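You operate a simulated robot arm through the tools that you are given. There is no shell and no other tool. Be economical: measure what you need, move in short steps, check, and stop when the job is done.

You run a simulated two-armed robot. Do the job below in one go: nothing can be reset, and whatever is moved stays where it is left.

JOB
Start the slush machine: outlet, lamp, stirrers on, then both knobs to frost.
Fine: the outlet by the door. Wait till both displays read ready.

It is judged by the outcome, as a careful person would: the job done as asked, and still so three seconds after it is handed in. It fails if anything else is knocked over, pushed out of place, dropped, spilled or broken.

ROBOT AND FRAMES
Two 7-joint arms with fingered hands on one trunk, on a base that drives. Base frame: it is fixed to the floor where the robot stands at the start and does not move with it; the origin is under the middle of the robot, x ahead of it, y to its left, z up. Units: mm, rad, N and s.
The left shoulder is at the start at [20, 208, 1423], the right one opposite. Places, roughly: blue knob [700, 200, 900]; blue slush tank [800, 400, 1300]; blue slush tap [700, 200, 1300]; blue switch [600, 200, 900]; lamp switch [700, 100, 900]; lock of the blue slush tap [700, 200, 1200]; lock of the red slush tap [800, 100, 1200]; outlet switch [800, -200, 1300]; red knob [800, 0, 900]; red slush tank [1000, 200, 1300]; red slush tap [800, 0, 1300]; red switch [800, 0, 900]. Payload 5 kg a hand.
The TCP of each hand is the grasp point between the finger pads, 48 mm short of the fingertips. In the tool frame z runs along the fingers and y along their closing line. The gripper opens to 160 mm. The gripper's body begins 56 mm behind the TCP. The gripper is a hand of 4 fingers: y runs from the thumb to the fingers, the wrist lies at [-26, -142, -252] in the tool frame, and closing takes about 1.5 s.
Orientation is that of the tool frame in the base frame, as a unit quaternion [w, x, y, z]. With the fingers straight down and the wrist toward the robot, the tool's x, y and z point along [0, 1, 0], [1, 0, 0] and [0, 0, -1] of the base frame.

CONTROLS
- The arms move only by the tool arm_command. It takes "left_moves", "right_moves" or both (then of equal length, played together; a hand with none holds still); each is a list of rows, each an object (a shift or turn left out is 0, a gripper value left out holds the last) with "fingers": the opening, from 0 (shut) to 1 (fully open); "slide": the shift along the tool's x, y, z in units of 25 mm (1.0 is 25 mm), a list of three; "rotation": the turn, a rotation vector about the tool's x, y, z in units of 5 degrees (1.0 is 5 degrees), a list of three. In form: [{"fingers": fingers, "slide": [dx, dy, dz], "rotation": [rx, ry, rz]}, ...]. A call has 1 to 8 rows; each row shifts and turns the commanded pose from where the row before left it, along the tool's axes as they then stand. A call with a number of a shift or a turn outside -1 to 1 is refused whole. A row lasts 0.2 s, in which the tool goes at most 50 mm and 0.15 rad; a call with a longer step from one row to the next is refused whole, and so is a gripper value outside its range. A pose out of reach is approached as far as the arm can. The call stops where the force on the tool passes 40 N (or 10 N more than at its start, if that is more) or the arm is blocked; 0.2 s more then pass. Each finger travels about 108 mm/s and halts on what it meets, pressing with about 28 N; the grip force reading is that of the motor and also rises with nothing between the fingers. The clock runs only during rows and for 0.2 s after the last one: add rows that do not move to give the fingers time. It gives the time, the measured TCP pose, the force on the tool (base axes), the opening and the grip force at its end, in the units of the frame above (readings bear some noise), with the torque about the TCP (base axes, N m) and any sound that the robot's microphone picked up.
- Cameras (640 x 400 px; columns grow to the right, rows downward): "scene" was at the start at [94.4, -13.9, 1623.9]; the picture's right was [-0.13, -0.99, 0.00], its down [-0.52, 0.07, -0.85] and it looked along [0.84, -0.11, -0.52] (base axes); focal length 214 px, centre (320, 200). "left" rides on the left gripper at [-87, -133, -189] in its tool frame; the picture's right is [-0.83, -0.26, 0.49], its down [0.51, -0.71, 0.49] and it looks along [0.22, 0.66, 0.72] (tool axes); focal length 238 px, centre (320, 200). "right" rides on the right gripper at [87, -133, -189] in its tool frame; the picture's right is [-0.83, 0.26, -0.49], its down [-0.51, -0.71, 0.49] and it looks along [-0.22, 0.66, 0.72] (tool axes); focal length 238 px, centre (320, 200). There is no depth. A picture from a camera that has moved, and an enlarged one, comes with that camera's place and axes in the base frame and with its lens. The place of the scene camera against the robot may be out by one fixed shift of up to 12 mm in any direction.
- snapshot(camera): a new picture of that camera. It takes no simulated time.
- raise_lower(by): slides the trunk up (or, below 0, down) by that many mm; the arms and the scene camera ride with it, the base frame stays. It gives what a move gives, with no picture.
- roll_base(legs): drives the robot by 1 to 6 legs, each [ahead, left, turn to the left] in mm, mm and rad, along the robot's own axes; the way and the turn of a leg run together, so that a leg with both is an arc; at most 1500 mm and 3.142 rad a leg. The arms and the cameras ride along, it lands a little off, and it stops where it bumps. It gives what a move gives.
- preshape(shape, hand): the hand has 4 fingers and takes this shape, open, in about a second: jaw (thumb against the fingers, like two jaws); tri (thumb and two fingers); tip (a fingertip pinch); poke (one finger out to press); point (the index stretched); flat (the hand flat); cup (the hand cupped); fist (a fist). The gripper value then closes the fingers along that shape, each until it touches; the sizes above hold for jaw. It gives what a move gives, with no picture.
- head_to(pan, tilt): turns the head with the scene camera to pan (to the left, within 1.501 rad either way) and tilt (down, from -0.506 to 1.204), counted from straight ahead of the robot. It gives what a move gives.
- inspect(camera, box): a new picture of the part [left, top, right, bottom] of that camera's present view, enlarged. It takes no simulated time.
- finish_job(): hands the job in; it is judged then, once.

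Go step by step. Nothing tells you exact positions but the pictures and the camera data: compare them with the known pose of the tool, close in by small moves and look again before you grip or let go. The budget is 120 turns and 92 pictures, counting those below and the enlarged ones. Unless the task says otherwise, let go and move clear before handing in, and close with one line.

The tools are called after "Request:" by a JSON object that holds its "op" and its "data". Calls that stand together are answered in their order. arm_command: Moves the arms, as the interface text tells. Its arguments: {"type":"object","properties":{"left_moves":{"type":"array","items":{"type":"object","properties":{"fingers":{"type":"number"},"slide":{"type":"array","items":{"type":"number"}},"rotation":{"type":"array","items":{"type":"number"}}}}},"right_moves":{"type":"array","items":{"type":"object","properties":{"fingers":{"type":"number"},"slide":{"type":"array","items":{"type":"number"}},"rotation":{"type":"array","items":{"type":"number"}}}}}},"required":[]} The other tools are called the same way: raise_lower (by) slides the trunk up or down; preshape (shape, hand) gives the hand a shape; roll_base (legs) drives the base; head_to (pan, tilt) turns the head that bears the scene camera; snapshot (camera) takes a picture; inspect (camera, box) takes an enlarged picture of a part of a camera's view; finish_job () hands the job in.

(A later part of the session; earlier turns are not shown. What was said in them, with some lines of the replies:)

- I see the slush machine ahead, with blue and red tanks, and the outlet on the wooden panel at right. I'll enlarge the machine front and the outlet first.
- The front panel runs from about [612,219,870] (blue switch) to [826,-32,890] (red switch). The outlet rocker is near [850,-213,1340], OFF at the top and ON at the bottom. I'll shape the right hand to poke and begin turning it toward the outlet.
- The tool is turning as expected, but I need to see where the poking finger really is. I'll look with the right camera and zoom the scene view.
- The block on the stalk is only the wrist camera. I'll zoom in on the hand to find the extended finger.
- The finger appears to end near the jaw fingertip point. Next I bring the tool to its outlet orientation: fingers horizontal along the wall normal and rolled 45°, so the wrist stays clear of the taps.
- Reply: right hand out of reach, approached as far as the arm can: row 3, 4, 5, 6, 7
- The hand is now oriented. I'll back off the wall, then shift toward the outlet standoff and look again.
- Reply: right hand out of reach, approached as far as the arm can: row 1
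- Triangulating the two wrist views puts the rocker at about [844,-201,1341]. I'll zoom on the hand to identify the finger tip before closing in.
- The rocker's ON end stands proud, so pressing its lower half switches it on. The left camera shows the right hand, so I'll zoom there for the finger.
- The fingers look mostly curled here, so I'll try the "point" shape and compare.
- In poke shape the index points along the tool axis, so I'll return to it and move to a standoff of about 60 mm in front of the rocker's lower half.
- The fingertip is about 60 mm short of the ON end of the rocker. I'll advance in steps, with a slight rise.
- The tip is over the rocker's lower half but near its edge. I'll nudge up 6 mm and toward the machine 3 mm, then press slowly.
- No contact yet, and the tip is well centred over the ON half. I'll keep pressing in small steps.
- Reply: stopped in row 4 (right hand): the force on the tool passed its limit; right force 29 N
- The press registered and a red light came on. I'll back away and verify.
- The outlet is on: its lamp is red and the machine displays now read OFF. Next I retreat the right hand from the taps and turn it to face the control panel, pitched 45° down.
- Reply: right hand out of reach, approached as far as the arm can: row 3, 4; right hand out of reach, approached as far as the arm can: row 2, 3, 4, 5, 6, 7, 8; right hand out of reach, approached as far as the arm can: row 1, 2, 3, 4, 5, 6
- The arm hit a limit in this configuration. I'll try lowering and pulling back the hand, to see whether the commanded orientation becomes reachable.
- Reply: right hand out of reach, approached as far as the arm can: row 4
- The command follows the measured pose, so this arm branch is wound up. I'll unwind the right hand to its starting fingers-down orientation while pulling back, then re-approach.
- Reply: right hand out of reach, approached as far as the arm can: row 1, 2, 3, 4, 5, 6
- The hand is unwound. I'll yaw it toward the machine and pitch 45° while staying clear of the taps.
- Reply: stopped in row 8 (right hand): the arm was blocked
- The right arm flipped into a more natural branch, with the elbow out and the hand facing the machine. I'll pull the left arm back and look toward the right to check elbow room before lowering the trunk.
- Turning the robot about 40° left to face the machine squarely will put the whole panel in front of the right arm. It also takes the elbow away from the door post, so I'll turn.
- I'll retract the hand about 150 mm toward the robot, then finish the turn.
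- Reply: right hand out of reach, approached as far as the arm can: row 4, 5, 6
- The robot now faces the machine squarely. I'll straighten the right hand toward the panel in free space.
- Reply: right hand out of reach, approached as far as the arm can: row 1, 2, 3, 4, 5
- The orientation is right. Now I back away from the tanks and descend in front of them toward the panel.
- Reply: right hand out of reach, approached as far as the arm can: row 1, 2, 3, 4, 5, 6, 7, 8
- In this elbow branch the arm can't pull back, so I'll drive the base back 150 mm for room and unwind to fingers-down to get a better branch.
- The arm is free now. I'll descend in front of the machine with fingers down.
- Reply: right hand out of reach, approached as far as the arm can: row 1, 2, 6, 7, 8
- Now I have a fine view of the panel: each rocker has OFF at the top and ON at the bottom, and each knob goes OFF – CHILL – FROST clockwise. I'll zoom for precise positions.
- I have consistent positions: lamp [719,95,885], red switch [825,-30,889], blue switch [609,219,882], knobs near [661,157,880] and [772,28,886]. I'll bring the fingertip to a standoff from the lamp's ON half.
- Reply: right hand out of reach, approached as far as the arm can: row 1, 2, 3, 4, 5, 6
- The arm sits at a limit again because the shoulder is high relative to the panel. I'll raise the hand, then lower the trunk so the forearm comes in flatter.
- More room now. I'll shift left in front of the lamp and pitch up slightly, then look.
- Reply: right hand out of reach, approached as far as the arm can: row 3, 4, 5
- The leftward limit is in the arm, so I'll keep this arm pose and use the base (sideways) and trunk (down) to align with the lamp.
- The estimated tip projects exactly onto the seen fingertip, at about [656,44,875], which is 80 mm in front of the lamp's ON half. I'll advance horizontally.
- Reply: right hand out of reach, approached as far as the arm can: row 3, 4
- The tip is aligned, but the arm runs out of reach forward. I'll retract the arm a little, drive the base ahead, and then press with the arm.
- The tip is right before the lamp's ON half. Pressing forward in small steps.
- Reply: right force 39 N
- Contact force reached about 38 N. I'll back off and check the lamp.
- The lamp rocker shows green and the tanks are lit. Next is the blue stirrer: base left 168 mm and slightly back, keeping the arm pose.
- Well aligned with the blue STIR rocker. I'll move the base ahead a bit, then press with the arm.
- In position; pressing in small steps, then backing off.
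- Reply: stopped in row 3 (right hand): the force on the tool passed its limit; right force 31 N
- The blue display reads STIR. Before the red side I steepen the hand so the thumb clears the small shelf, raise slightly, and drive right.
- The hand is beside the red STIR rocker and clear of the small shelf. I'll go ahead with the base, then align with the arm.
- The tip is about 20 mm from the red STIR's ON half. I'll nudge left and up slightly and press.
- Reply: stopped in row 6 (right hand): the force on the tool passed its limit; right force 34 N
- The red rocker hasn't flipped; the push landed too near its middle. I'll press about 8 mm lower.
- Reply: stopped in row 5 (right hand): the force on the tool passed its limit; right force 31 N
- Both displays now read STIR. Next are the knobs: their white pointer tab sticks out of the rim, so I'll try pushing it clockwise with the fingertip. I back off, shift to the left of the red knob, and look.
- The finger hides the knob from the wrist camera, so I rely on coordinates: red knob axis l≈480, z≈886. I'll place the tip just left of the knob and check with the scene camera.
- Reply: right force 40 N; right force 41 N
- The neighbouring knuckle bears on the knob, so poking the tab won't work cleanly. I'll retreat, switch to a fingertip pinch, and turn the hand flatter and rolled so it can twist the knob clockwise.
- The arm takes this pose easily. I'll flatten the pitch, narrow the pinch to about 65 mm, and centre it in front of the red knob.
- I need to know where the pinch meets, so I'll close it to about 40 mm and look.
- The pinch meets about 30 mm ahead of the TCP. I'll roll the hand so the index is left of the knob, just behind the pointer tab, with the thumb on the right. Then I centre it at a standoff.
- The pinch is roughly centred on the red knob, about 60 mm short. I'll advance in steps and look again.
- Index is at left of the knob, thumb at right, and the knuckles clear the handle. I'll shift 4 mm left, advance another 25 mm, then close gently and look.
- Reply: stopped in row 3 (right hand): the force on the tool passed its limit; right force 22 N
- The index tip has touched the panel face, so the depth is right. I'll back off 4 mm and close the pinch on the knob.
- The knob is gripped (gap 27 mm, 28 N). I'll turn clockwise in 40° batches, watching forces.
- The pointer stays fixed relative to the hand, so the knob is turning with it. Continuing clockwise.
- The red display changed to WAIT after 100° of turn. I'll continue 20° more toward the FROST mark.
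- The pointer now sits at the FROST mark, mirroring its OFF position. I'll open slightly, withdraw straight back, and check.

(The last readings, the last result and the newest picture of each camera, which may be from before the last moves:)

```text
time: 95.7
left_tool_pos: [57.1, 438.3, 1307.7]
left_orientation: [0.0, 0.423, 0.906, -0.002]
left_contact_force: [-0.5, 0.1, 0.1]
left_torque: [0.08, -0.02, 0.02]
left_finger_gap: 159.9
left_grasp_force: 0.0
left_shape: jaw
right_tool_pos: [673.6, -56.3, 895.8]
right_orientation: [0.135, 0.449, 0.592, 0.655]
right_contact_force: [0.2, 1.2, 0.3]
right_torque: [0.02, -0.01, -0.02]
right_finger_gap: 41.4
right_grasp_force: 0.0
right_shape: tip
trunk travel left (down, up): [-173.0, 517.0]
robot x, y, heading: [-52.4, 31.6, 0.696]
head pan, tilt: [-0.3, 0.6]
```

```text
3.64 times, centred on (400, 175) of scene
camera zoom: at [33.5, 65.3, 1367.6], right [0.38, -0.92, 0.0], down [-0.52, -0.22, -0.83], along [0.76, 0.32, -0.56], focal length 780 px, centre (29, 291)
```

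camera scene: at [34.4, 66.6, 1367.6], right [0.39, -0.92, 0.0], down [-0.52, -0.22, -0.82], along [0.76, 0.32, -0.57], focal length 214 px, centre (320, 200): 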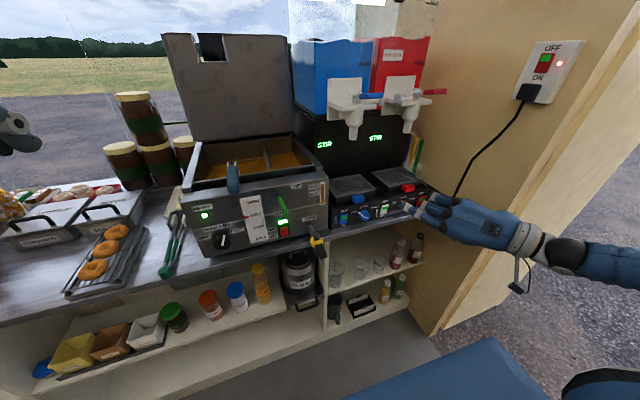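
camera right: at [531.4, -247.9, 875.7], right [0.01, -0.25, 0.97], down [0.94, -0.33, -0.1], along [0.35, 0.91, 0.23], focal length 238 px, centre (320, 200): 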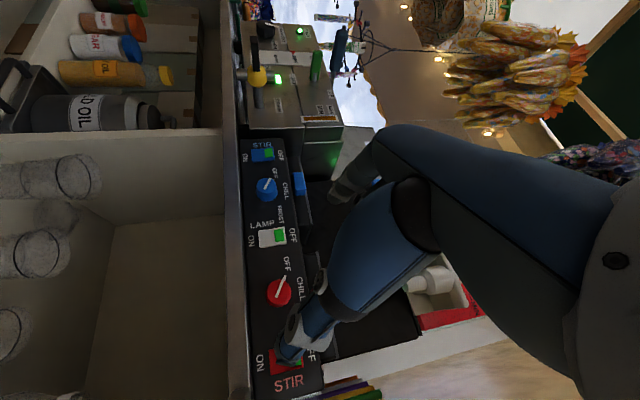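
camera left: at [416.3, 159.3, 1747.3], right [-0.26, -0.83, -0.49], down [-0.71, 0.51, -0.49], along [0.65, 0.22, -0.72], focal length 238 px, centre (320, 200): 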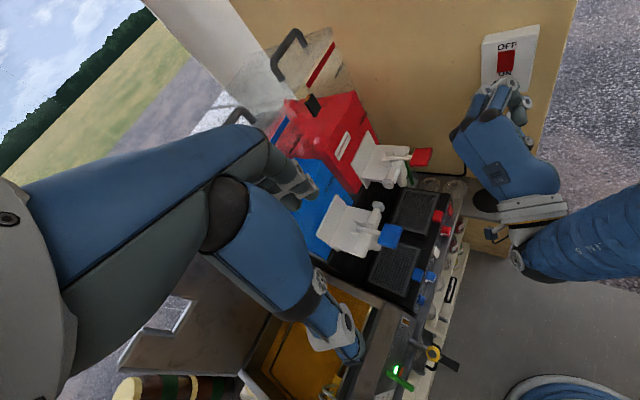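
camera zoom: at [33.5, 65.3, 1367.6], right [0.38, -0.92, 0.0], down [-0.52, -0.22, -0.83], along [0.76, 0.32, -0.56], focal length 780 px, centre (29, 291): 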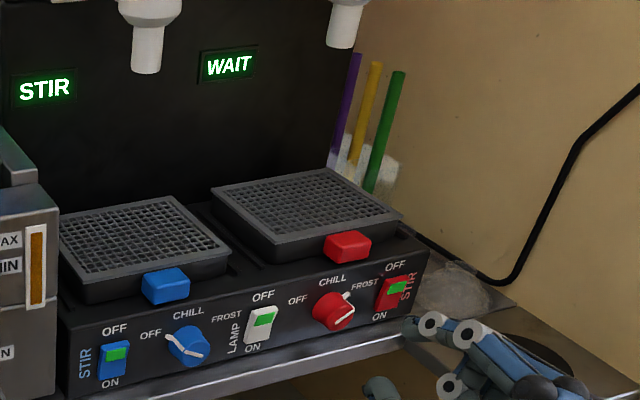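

Red is at FROST and the display reads WAIT. Now I unwind the hand roll at standoff and shift the base left 170 mm to the blue knob.

Request:
{"op": "arm_command", "data": {"right_moves": [{"rotation": [0, 0, -1], "fingers": 0.45}, {"rotation": [0, 0, -1]}, {"rotation": [0, 0, -1]}, {"rotation": [0, 0, -1]}, {"rotation": [0, 0, -1]}, {"rotation": [0, 0, -1]}, {"rotation": [0, 0, -1]}, {"rotation": [0, 0, -1]}]}}

Request:
{"op": "arm_command", "data": {"right_moves": [{"rotation": [0, 0, -1]}, {"rotation": [0, 0, -1]}, {"rotation": [0, 0, -1]}, {"rotation": [0, 0, -1]}, {"rotation": [0, 0, -1]}, {"rotation": [0, 0, -1]}, {"rotation": [0, 0, -1]}, {"rotation": [0, 0, -1]}]}}

Request:
{"op": "arm_command", "data": {"right_moves": [{"rotation": [0, 0, -1]}, {"rotation": [0, 0, -1]}, {"rotation": [0, 0, -1]}, {"rotation": [0, 0, -1]}, {"rotation": [0, 0, -1]}, {"rotation": [0, 0, -1]}, {"rotation": [0, 0, -1]}, {"rotation": [0, 0, -1]}]}}

Request:
{"op": "roll_base", "data": {"legs": [[0, 170, 0]]}}

```text
time: 97.5
left_tool_pos: [57.7, 439.5, 1308.2]
left_orientation: [-0.001, 0.423, 0.906, -0.001]
left_contact_force: [-0.5, -0.1, 0.2]
left_torque: [-0.03, 0.03, 0.02]
left_finger_gap: 159.8
left_grasp_force: 0.1
left_shape: jaw
right_tool_pos: [673.9, -56.5, 896.0]
right_orientation: [0.352, 0.22, 0.71, 0.569]
right_contact_force: [0.6, 0.9, -0.3]
right_torque: [-0.02, 0.01, 0.01]
right_finger_gap: 71.4
right_grasp_force: 0.2
right_shape: tip
trunk travel left (down, up): [-173.0, 517.0]
robot x, y, heading: [-50.8, 26.6, 0.697]
head pan, tilt: [-0.3, 0.6]
```

```text
time: 99.3
left_tool_pos: [57.6, 440.4, 1307.5]
left_orientation: [-0.001, 0.423, 0.906, -0.001]
left_contact_force: [-0.3, 0.2, -0.4]
left_torque: [-0.02, -0.02, 0.02]
left_finger_gap: 160.1
left_grasp_force: 0.1
left_shape: jaw
right_tool_pos: [673.3, -55.5, 893.8]
right_orientation: [0.525, -0.037, 0.742, 0.415]
right_contact_force: [-0.9, -0.4, -0.5]
right_torque: [-0.03, -0.01, -0.04]
right_finger_gap: 71.6
right_grasp_force: 0.2
right_shape: tip
trunk travel left (down, up): [-173.0, 517.0]
robot x, y, heading: [-53.0, 27.0, 0.696]
head pan, tilt: [-0.3, 0.6]
```

```text
time: 101.1
left_tool_pos: [58.4, 439.2, 1306.4]
left_orientation: [0.0, 0.423, 0.906, -0.001]
left_contact_force: [-0.3, 0.1, 0.5]
left_torque: [-0.02, -0.03, -0.01]
left_finger_gap: 160.0
left_grasp_force: 0.1
left_shape: jaw
right_tool_pos: [673.7, -57.1, 895.0]
right_orientation: [0.635, -0.289, 0.684, 0.211]
right_contact_force: [-1.0, -0.1, 0.2]
right_torque: [0.01, -0.02, -0.03]
right_finger_gap: 71.5
right_grasp_force: 0.1
right_shape: tip
trunk travel left (down, up): [-173.0, 517.0]
robot x, y, heading: [-49.9, 26.5, 0.697]
head pan, tilt: [-0.3, 0.6]
```

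```text
time: 102.6
left_tool_pos: [-50.8, 571.2, 1307.8]
left_orientation: [0.0, 0.423, 0.906, -0.001]
left_contact_force: [-0.6, 1.5, 0.2]
left_torque: [-0.1, -0.14, -0.02]
left_finger_gap: 159.9
left_grasp_force: 0.1
left_shape: jaw
right_tool_pos: [565.9, 74.5, 895.0]
right_orientation: [0.635, -0.289, 0.685, 0.212]
right_contact_force: [-0.5, 1.7, -0.1]
right_torque: [-0.08, 0.03, -0.11]
right_finger_gap: 71.9
right_grasp_force: 0.0
right_shape: tip
trunk travel left (down, up): [-173.0, 517.0]
robot x, y, heading: [-159.3, 161.6, 0.701]
head pan, tilt: [-0.3, 0.6]
```

The TCP landed at l=311, right where wanted. I'll advance to about 20 mm before grip depth and check alignment.

Request:
{"op": "arm_command", "data": {"right_moves": [{"slide": [0, 0, 0.7]}, {"slide": [0, 0, 0.7]}, {"slide": [0, 0, 0.7]}, {"slide": [0, 0, 0.5]}]}}

Request:
{"op": "inspect", "data": {"camera": "right", "box": [250, 150, 390, 310]}}

```text
time: 103.6
left_tool_pos: [-48.8, 568.4, 1307.7]
left_orientation: [-0.001, 0.424, 0.906, -0.002]
left_contact_force: [0.4, 0.4, -0.1]
left_torque: [-0.02, -0.01, -0.05]
left_finger_gap: 160.0
left_grasp_force: 0.0
left_shape: jaw
right_tool_pos: [614.5, 114.6, 886.9]
right_orientation: [0.634, -0.287, 0.686, 0.21]
right_contact_force: [0.4, -0.4, 0.6]
right_torque: [-0.02, -0.03, 0.0]
right_finger_gap: 71.7
right_grasp_force: 0.0
right_shape: tip
trunk travel left (down, up): [-173.0, 517.0]
robot x, y, heading: [-156.3, 158.7, 0.694]
head pan, tilt: [-0.3, 0.6]
```

```text
2.50 times, centred on (320, 230) of right
camera zoom: at [559.2, -118.3, 831.7], right [-0.51, -0.02, 0.86], down [0.85, -0.14, 0.5], along [0.11, 0.99, 0.09], focal length 596 px, centre (320, 125)
```

zoom: 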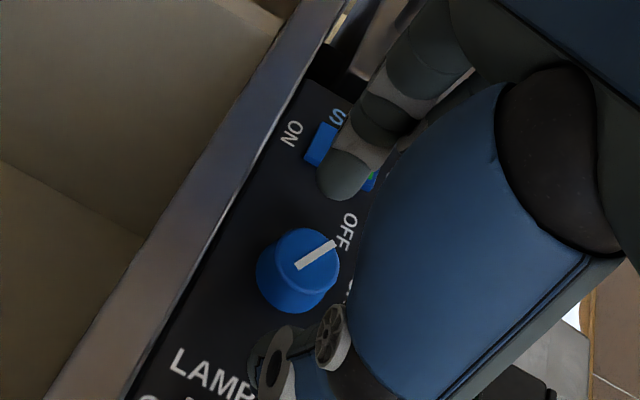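

Alignment matches the red case. I'll advance 20 mm with a 3 mm left shift, then close.

Request:
{"op": "arm_command", "data": {"right_moves": [{"slide": [-0.03, 0.12, 0.3]}, {"slide": [-0.03, 0, 0.3]}, {"slide": [0, 0, 0.2]}]}}

Request:
{"op": "arm_command", "data": {"right_moves": [{"fingers": 0.3}, {"fingers": 0.15}, {"fingers": 0.0}, {}, {}]}}

Request:
{"op": "inspect", "data": {"camera": "right", "box": [250, 150, 390, 310]}}

```text
time: 104.4
left_tool_pos: [-49.7, 567.4, 1307.3]
left_orientation: [0.0, 0.424, 0.906, 0.0]
left_contact_force: [-1.1, 0.0, 0.3]
left_torque: [-0.05, 0.01, -0.03]
left_finger_gap: 159.8
left_grasp_force: 0.1
left_shape: jaw
right_tool_pos: [624.7, 127.8, 886.6]
right_orientation: [0.634, -0.288, 0.685, 0.212]
right_contact_force: [-21.9, -18.4, 4.8]
right_torque: [0.11, 0.29, 1.55]
right_finger_gap: 72.8
right_grasp_force: 0.2
right_shape: tip
trunk travel left (down, up): [-173.0, 517.0]
robot x, y, heading: [-155.3, 154.2, 0.687]
head pan, tilt: [-0.3, 0.6]
```

```text
time: 104.9
left_tool_pos: [-49.3, 568.2, 1308.9]
left_orientation: [0.0, 0.424, 0.905, -0.001]
left_contact_force: [0.7, -0.4, -0.3]
left_torque: [-0.02, 0.13, -0.05]
left_finger_gap: 160.1
left_grasp_force: 0.0
left_shape: jaw
right_tool_pos: [624.0, 128.0, 886.0]
right_orientation: [0.631, -0.289, 0.688, 0.212]
right_contact_force: [-11.5, -8.3, 1.9]
right_torque: [0.03, 0.09, 0.45]
right_finger_gap: 25.7
right_grasp_force: 0.0
right_shape: tip
trunk travel left (down, up): [-173.0, 517.0]
robot x, y, heading: [-158.8, 155.5, 0.692]
head pan, tilt: [-0.3, 0.6]
stopped in row 2 (right hand): the force on the tool passed its limit (the readings are from after the stop); the commanded pose is now the measured one
```

```text
2.50 times, centred on (320, 230) of right
camera zoom: at [569.0, -105.1, 830.2], right [-0.51, -0.02, 0.86], down [0.86, -0.14, 0.5], along [0.11, 0.99, 0.09], focal length 596 px, centre (320, 125)
```

zoom: 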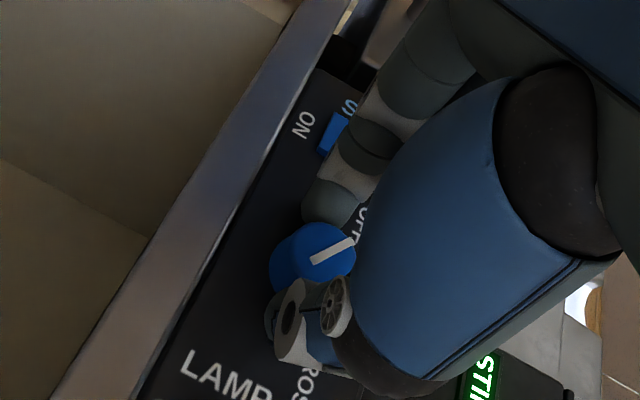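

The pinch is around the blue knob and the tip is lightly on the panel. I'll back off 3 mm, close fully, then turn.

Request:
{"op": "arm_command", "data": {"right_moves": [{"slide": [0, 0, -0.14]}, {"fingers": 0.0}, {}, {}, {}]}}

Request:
{"op": "arm_command", "data": {"right_moves": [{"rotation": [0, 0, 1]}, {"rotation": [0, 0, 1]}, {"rotation": [0, 0, 1]}, {"rotation": [0, 0, 1]}, {"rotation": [0, 0, 1]}, {"rotation": [0, 0, 1]}, {"rotation": [0, 0, 1]}, {"rotation": [0, 0, 1]}]}}

Request:
{"op": "arm_command", "data": {"right_moves": [{"rotation": [0, 0, 1]}, {"rotation": [0, 0, 1]}, {"rotation": [0, 0, 1]}, {"rotation": [0, 0, 1]}, {"rotation": [0, 0, 1]}, {"rotation": [0, 0, 1]}, {"rotation": [0, 0, 1]}, {"rotation": [0, 0, 1]}]}}

Request:
{"op": "arm_command", "data": {"right_moves": [{"rotation": [0, 0, 1]}, {"rotation": [0, 0, 1]}, {"rotation": [0, 0, 1]}, {"rotation": [0, 0, 1]}, {"rotation": [0, 0, 1]}, {"rotation": [0, 0, 1]}, {"rotation": [0, 0, 1]}, {"rotation": [0, 0, 1]}]}}

```text
time: 106.1
left_tool_pos: [-48.6, 569.6, 1306.7]
left_orientation: [-0.001, 0.424, 0.906, -0.002]
left_contact_force: [0.5, -0.4, 0.2]
left_torque: [0.01, 0.01, 0.02]
left_finger_gap: 160.0
left_grasp_force: 0.2
left_shape: jaw
right_tool_pos: [622.2, 127.9, 885.3]
right_orientation: [0.633, -0.289, 0.686, 0.212]
right_contact_force: [9.5, 3.7, -0.4]
right_torque: [0.0, -0.03, -0.11]
right_finger_gap: 24.4
right_grasp_force: 28.0
right_shape: tip
trunk travel left (down, up): [-173.0, 517.0]
robot x, y, heading: [-160.0, 155.5, 0.691]
head pan, tilt: [-0.3, 0.6]
```

```text
time: 107.9
left_tool_pos: [-49.5, 568.8, 1306.8]
left_orientation: [-0.001, 0.423, 0.906, -0.001]
left_contact_force: [-0.3, 1.1, -0.5]
left_torque: [0.0, 0.02, -0.01]
left_finger_gap: 159.8
left_grasp_force: 0.0
left_shape: jaw
right_tool_pos: [621.0, 129.3, 885.0]
right_orientation: [0.52, -0.037, 0.745, 0.416]
right_contact_force: [-0.4, 7.8, 0.7]
right_torque: [0.0, -0.16, 0.82]
right_finger_gap: 23.5
right_grasp_force: 27.6
right_shape: tip
trunk travel left (down, up): [-173.0, 517.0]
robot x, y, heading: [-161.5, 158.4, 0.688]
head pan, tilt: [-0.3, 0.6]
```

```text
time: 109.7
left_tool_pos: [-51.4, 568.1, 1308.0]
left_orientation: [0.0, 0.423, 0.906, -0.002]
left_contact_force: [-0.6, -0.5, -0.9]
left_torque: [-0.03, -0.04, 0.0]
left_finger_gap: 159.6
left_grasp_force: 0.1
left_shape: jaw
right_tool_pos: [621.3, 127.5, 887.0]
right_orientation: [0.348, 0.22, 0.711, 0.57]
right_contact_force: [-14.5, 7.3, 7.8]
right_torque: [0.34, -0.7, 1.09]
right_finger_gap: 24.1
right_grasp_force: 27.8
right_shape: tip
trunk travel left (down, up): [-173.0, 517.0]
robot x, y, heading: [-158.7, 156.7, 0.692]
head pan, tilt: [-0.3, 0.6]
```

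```text
time: 111.5
left_tool_pos: [-52.6, 568.2, 1307.7]
left_orientation: [-0.001, 0.424, 0.906, -0.001]
left_contact_force: [-0.1, -0.3, 0.1]
left_torque: [0.01, -0.05, 0.0]
left_finger_gap: 159.8
left_grasp_force: 0.1
left_shape: jaw
right_tool_pos: [621.3, 126.4, 888.7]
right_orientation: [0.133, 0.451, 0.592, 0.654]
right_contact_force: [-7.9, -2.7, 17.6]
right_torque: [0.61, -1.05, 0.43]
right_finger_gap: 24.3
right_grasp_force: 28.7
right_shape: tip
trunk travel left (down, up): [-173.0, 517.0]
robot x, y, heading: [-159.5, 152.8, 0.693]
head pan, tilt: [-0.3, 0.6]
```

The blue knob was turned through 120° with the same force pattern as red. I'll release, withdraw, and check both pointers and displays.

Request:
{"op": "arm_command", "data": {"right_moves": [{"fingers": 0.26}, {}, {"slide": [0, 0, -0.5]}, {"slide": [0, 0, -1]}, {"slide": [0, 0, -1]}, {"slide": [0, 0, -1]}, {"slide": [0, 0, -1]}]}}

Request:
{"op": "inspect", "data": {"camera": "scene", "box": [370, 60, 530, 200]}}

```text
time: 113.1
left_tool_pos: [-50.6, 567.7, 1307.7]
left_orientation: [-0.001, 0.423, 0.906, -0.001]
left_contact_force: [-0.7, -0.5, 0.0]
left_torque: [0.02, -0.02, 0.0]
left_finger_gap: 159.9
left_grasp_force: 0.1
left_shape: jaw
right_tool_pos: [537.2, 53.3, 898.1]
right_orientation: [0.132, 0.45, 0.594, 0.654]
right_contact_force: [1.1, -0.6, 0.6]
right_torque: [-0.02, -0.01, -0.02]
right_finger_gap: 41.3
right_grasp_force: 0.1
right_shape: tip
trunk travel left (down, up): [-173.0, 517.0]
robot x, y, heading: [-156.5, 156.7, 0.693]
head pan, tilt: [-0.3, 0.6]
```

```text
2.86 times, centred on (450, 130) of scene
camera zoom: at [-74.5, 194.1, 1367.6], right [0.38, -0.92, 0.0], down [-0.52, -0.22, -0.83], along [0.76, 0.32, -0.56], focal length 613 px, centre (-51, 400)
```

zoom: 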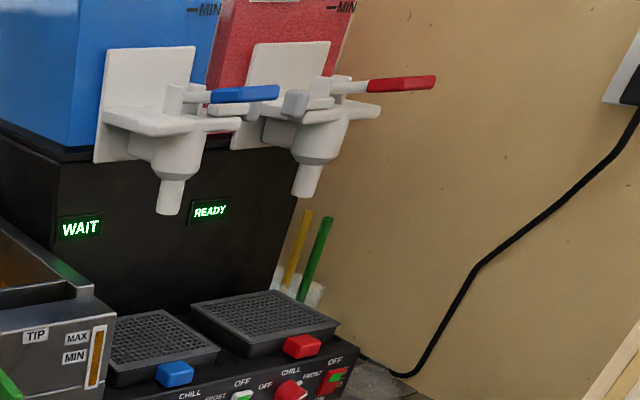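

The red display reads READY and the blue reads WAIT. I'll back away a little and let time pass.

Request:
{"op": "roll_base", "data": {"legs": [[-100, 0, 0]]}}

Request:
{"op": "arm_command", "data": {"right_moves": [{}, {}, {}, {}, {}, {}, {}, {}]}}

Request:
{"op": "arm_command", "data": {"right_moves": [{}, {}, {}, {}, {}, {}, {}, {}]}}

Request:
{"op": "arm_command", "data": {"right_moves": [{}, {}, {}, {}, {}, {}, {}, {}]}}

Request:
{"op": "arm_command", "data": {"right_moves": [{}, {}, {}, {}, {}, {}, {}, {}]}}

Request:
{"op": "arm_command", "data": {"right_moves": [{}, {}, {}, {}, {}, {}, {}, {}]}}

Request:
{"op": "arm_command", "data": {"right_moves": [{}, {}, {}, {}, {}, {}, {}, {}]}}

Request:
{"op": "arm_command", "data": {"right_moves": [{}, {}, {}, {}, {}, {}, {}, {}]}}

Request:
{"op": "arm_command", "data": {"right_moves": [{}, {}, {}, {}, {}, {}, {}, {}]}}

Request:
{"op": "snapshot", "data": {"camera": "scene"}}

```text
time: 114.2
left_tool_pos: [-128.3, 502.8, 1309.3]
left_orientation: [0.0, 0.424, 0.906, -0.001]
left_contact_force: [-2.5, -1.0, 0.0]
left_torque: [0.12, -0.14, 0.04]
left_finger_gap: 159.9
left_grasp_force: 0.1
left_shape: jaw
right_tool_pos: [460.1, -10.4, 896.9]
right_orientation: [0.134, 0.45, 0.593, 0.654]
right_contact_force: [-0.5, -0.8, 0.1]
right_torque: [-0.07, 0.03, -0.03]
right_finger_gap: 41.6
right_grasp_force: 0.1
right_shape: tip
trunk travel left (down, up): [-173.0, 517.0]
robot x, y, heading: [-237.3, 92.0, 0.69]
head pan, tilt: [-0.3, 0.6]
```

```text
time: 116.0
left_tool_pos: [-127.9, 503.6, 1307.9]
left_orientation: [-0.001, 0.424, 0.906, -0.001]
left_contact_force: [-0.7, -0.2, 0.5]
left_torque: [-0.04, 0.0, 0.01]
left_finger_gap: 160.0
left_grasp_force: 0.0
left_shape: jaw
right_tool_pos: [460.5, -9.3, 896.5]
right_orientation: [0.134, 0.45, 0.594, 0.653]
right_contact_force: [-0.6, 0.3, 0.9]
right_torque: [0.01, -0.02, 0.0]
right_finger_gap: 41.3
right_grasp_force: 0.1
right_shape: tip
trunk travel left (down, up): [-173.0, 517.0]
robot x, y, heading: [-235.3, 95.3, 0.69]
head pan, tilt: [-0.3, 0.6]
```

```text
time: 117.8
left_tool_pos: [-126.8, 503.9, 1307.5]
left_orientation: [0.0, 0.424, 0.906, -0.001]
left_contact_force: [0.3, 0.4, 0.3]
left_torque: [0.03, 0.0, -0.01]
left_finger_gap: 159.9
left_grasp_force: 0.1
left_shape: jaw
right_tool_pos: [461.8, -10.8, 896.2]
right_orientation: [0.134, 0.451, 0.593, 0.653]
right_contact_force: [0.5, -0.5, -0.2]
right_torque: [0.01, -0.03, 0.01]
right_finger_gap: 41.4
right_grasp_force: 0.2
right_shape: tip
trunk travel left (down, up): [-173.0, 517.0]
robot x, y, heading: [-236.8, 93.1, 0.697]
head pan, tilt: [-0.3, 0.6]
```

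```text
time: 119.6
left_tool_pos: [-127.3, 502.7, 1307.6]
left_orientation: [-0.001, 0.425, 0.905, -0.002]
left_contact_force: [0.3, 0.1, 0.9]
left_torque: [0.02, 0.0, 0.0]
left_finger_gap: 159.9
left_grasp_force: 0.0
left_shape: jaw
right_tool_pos: [460.4, -10.0, 896.8]
right_orientation: [0.133, 0.451, 0.593, 0.653]
right_contact_force: [0.8, 0.8, 0.6]
right_torque: [-0.02, 0.01, 0.04]
right_finger_gap: 41.6
right_grasp_force: 0.0
right_shape: tip
trunk travel left (down, up): [-173.0, 517.0]
robot x, y, heading: [-237.9, 95.1, 0.693]
head pan, tilt: [-0.3, 0.6]
```

```text
time: 121.4
left_tool_pos: [-127.3, 502.8, 1307.8]
left_orientation: [0.0, 0.424, 0.905, -0.001]
left_contact_force: [0.3, 1.3, -0.8]
left_torque: [-0.03, -0.02, 0.01]
left_finger_gap: 159.8
left_grasp_force: 0.0
left_shape: jaw
right_tool_pos: [461.8, -9.8, 897.4]
right_orientation: [0.134, 0.451, 0.594, 0.653]
right_contact_force: [0.4, -0.2, -0.8]
right_torque: [-0.03, -0.03, 0.02]
right_finger_gap: 41.5
right_grasp_force: 0.1
right_shape: tip
trunk travel left (down, up): [-173.0, 517.0]
robot x, y, heading: [-238.2, 92.8, 0.689]
head pan, tilt: [-0.3, 0.6]
```

```text
time: 123.2
left_tool_pos: [-125.5, 503.2, 1307.9]
left_orientation: [0.0, 0.424, 0.906, -0.002]
left_contact_force: [0.7, -0.3, 0.2]
left_torque: [-0.04, 0.05, -0.01]
left_finger_gap: 160.1
left_grasp_force: 0.0
left_shape: jaw
right_tool_pos: [460.6, -10.4, 897.1]
right_orientation: [0.134, 0.45, 0.594, 0.653]
right_contact_force: [0.0, 0.8, -0.7]
right_torque: [-0.02, 0.02, -0.01]
right_finger_gap: 41.3
right_grasp_force: 0.1
right_shape: tip
trunk travel left (down, up): [-173.0, 517.0]
robot x, y, heading: [-236.8, 93.6, 0.69]
head pan, tilt: [-0.3, 0.6]
```

```text
time: 125.0
left_tool_pos: [-126.9, 504.5, 1307.7]
left_orientation: [-0.001, 0.425, 0.905, -0.002]
left_contact_force: [-0.8, 0.4, 0.2]
left_torque: [-0.01, 0.01, -0.02]
left_finger_gap: 160.1
left_grasp_force: 0.0
left_shape: jaw
right_tool_pos: [461.7, -11.0, 896.7]
right_orientation: [0.133, 0.451, 0.593, 0.654]
right_contact_force: [0.1, -0.3, -0.5]
right_torque: [0.0, 0.02, 0.03]
right_finger_gap: 41.3
right_grasp_force: 0.1
right_shape: tip
trunk travel left (down, up): [-173.0, 517.0]
robot x, y, heading: [-234.0, 93.5, 0.691]
head pan, tilt: [-0.3, 0.6]
```

```text
time: 126.8
left_tool_pos: [-127.9, 505.1, 1308.5]
left_orientation: [-0.001, 0.424, 0.906, -0.002]
left_contact_force: [0.5, -0.1, 0.5]
left_torque: [-0.01, 0.02, -0.01]
left_finger_gap: 159.7
left_grasp_force: 0.1
left_shape: jaw
right_tool_pos: [461.2, -10.3, 897.3]
right_orientation: [0.133, 0.45, 0.594, 0.653]
right_contact_force: [-0.3, 0.0, 0.4]
right_torque: [0.01, 0.03, 0.03]
right_finger_gap: 41.4
right_grasp_force: 0.0
right_shape: tip
trunk travel left (down, up): [-173.0, 517.0]
robot x, y, heading: [-237.3, 92.7, 0.697]
head pan, tilt: [-0.3, 0.6]
```

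```text
time: 128.6
left_tool_pos: [-126.4, 504.4, 1307.9]
left_orientation: [-0.002, 0.424, 0.906, -0.002]
left_contact_force: [0.5, -0.5, 0.2]
left_torque: [0.0, -0.01, 0.01]
left_finger_gap: 159.8
left_grasp_force: 0.0
left_shape: jaw
right_tool_pos: [461.0, -10.0, 896.9]
right_orientation: [0.133, 0.45, 0.594, 0.654]
right_contact_force: [0.1, -0.5, 0.0]
right_torque: [-0.02, -0.01, 0.0]
right_finger_gap: 41.5
right_grasp_force: 0.0
right_shape: tip
trunk travel left (down, up): [-173.0, 517.0]
robot x, y, heading: [-236.4, 91.0, 0.689]
head pan, tilt: [-0.3, 0.6]
```

```text
3 pictures are left
camera scene: at [-151.3, 130.4, 1367.6], right [0.38, -0.92, 0.0], down [-0.52, -0.22, -0.82], along [0.76, 0.32, -0.57], focal length 214 px, centre (320, 200)
```

scene: 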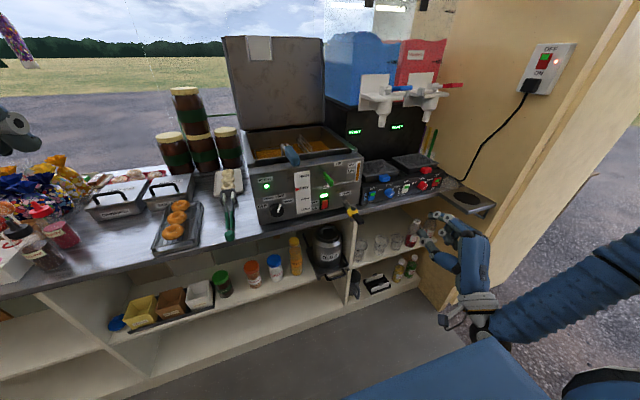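

I'll zoom on the panel and displays to confirm.

Request:
{"op": "inspect", "data": {"camera": "scene", "box": [335, 110, 455, 210]}}

```text
4.00 times, centred on (395, 160) of scene
camera zoom: at [-151.3, 130.4, 1367.6], right [0.38, -0.92, 0.0], down [-0.52, -0.22, -0.82], along [0.76, 0.32, -0.57], focal length 858 px, centre (20, 360)
```

zoom: 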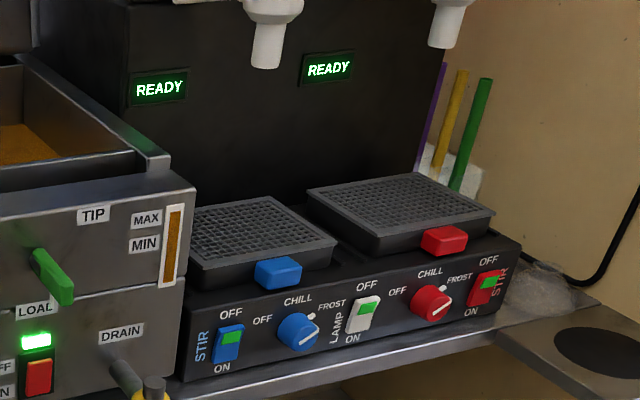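

Both displays read READY, both knobs point to FROST, and the lamp, stirrers and outlet are on with the hands clear. Handing in.

Request:
{"op": "finish_job", "data": {}}

```text
The job is handed in.
```

The slush machine is running: the outlet by the door, the lamp and both stirrers are on, both knobs point to frost, and both displays read READY.
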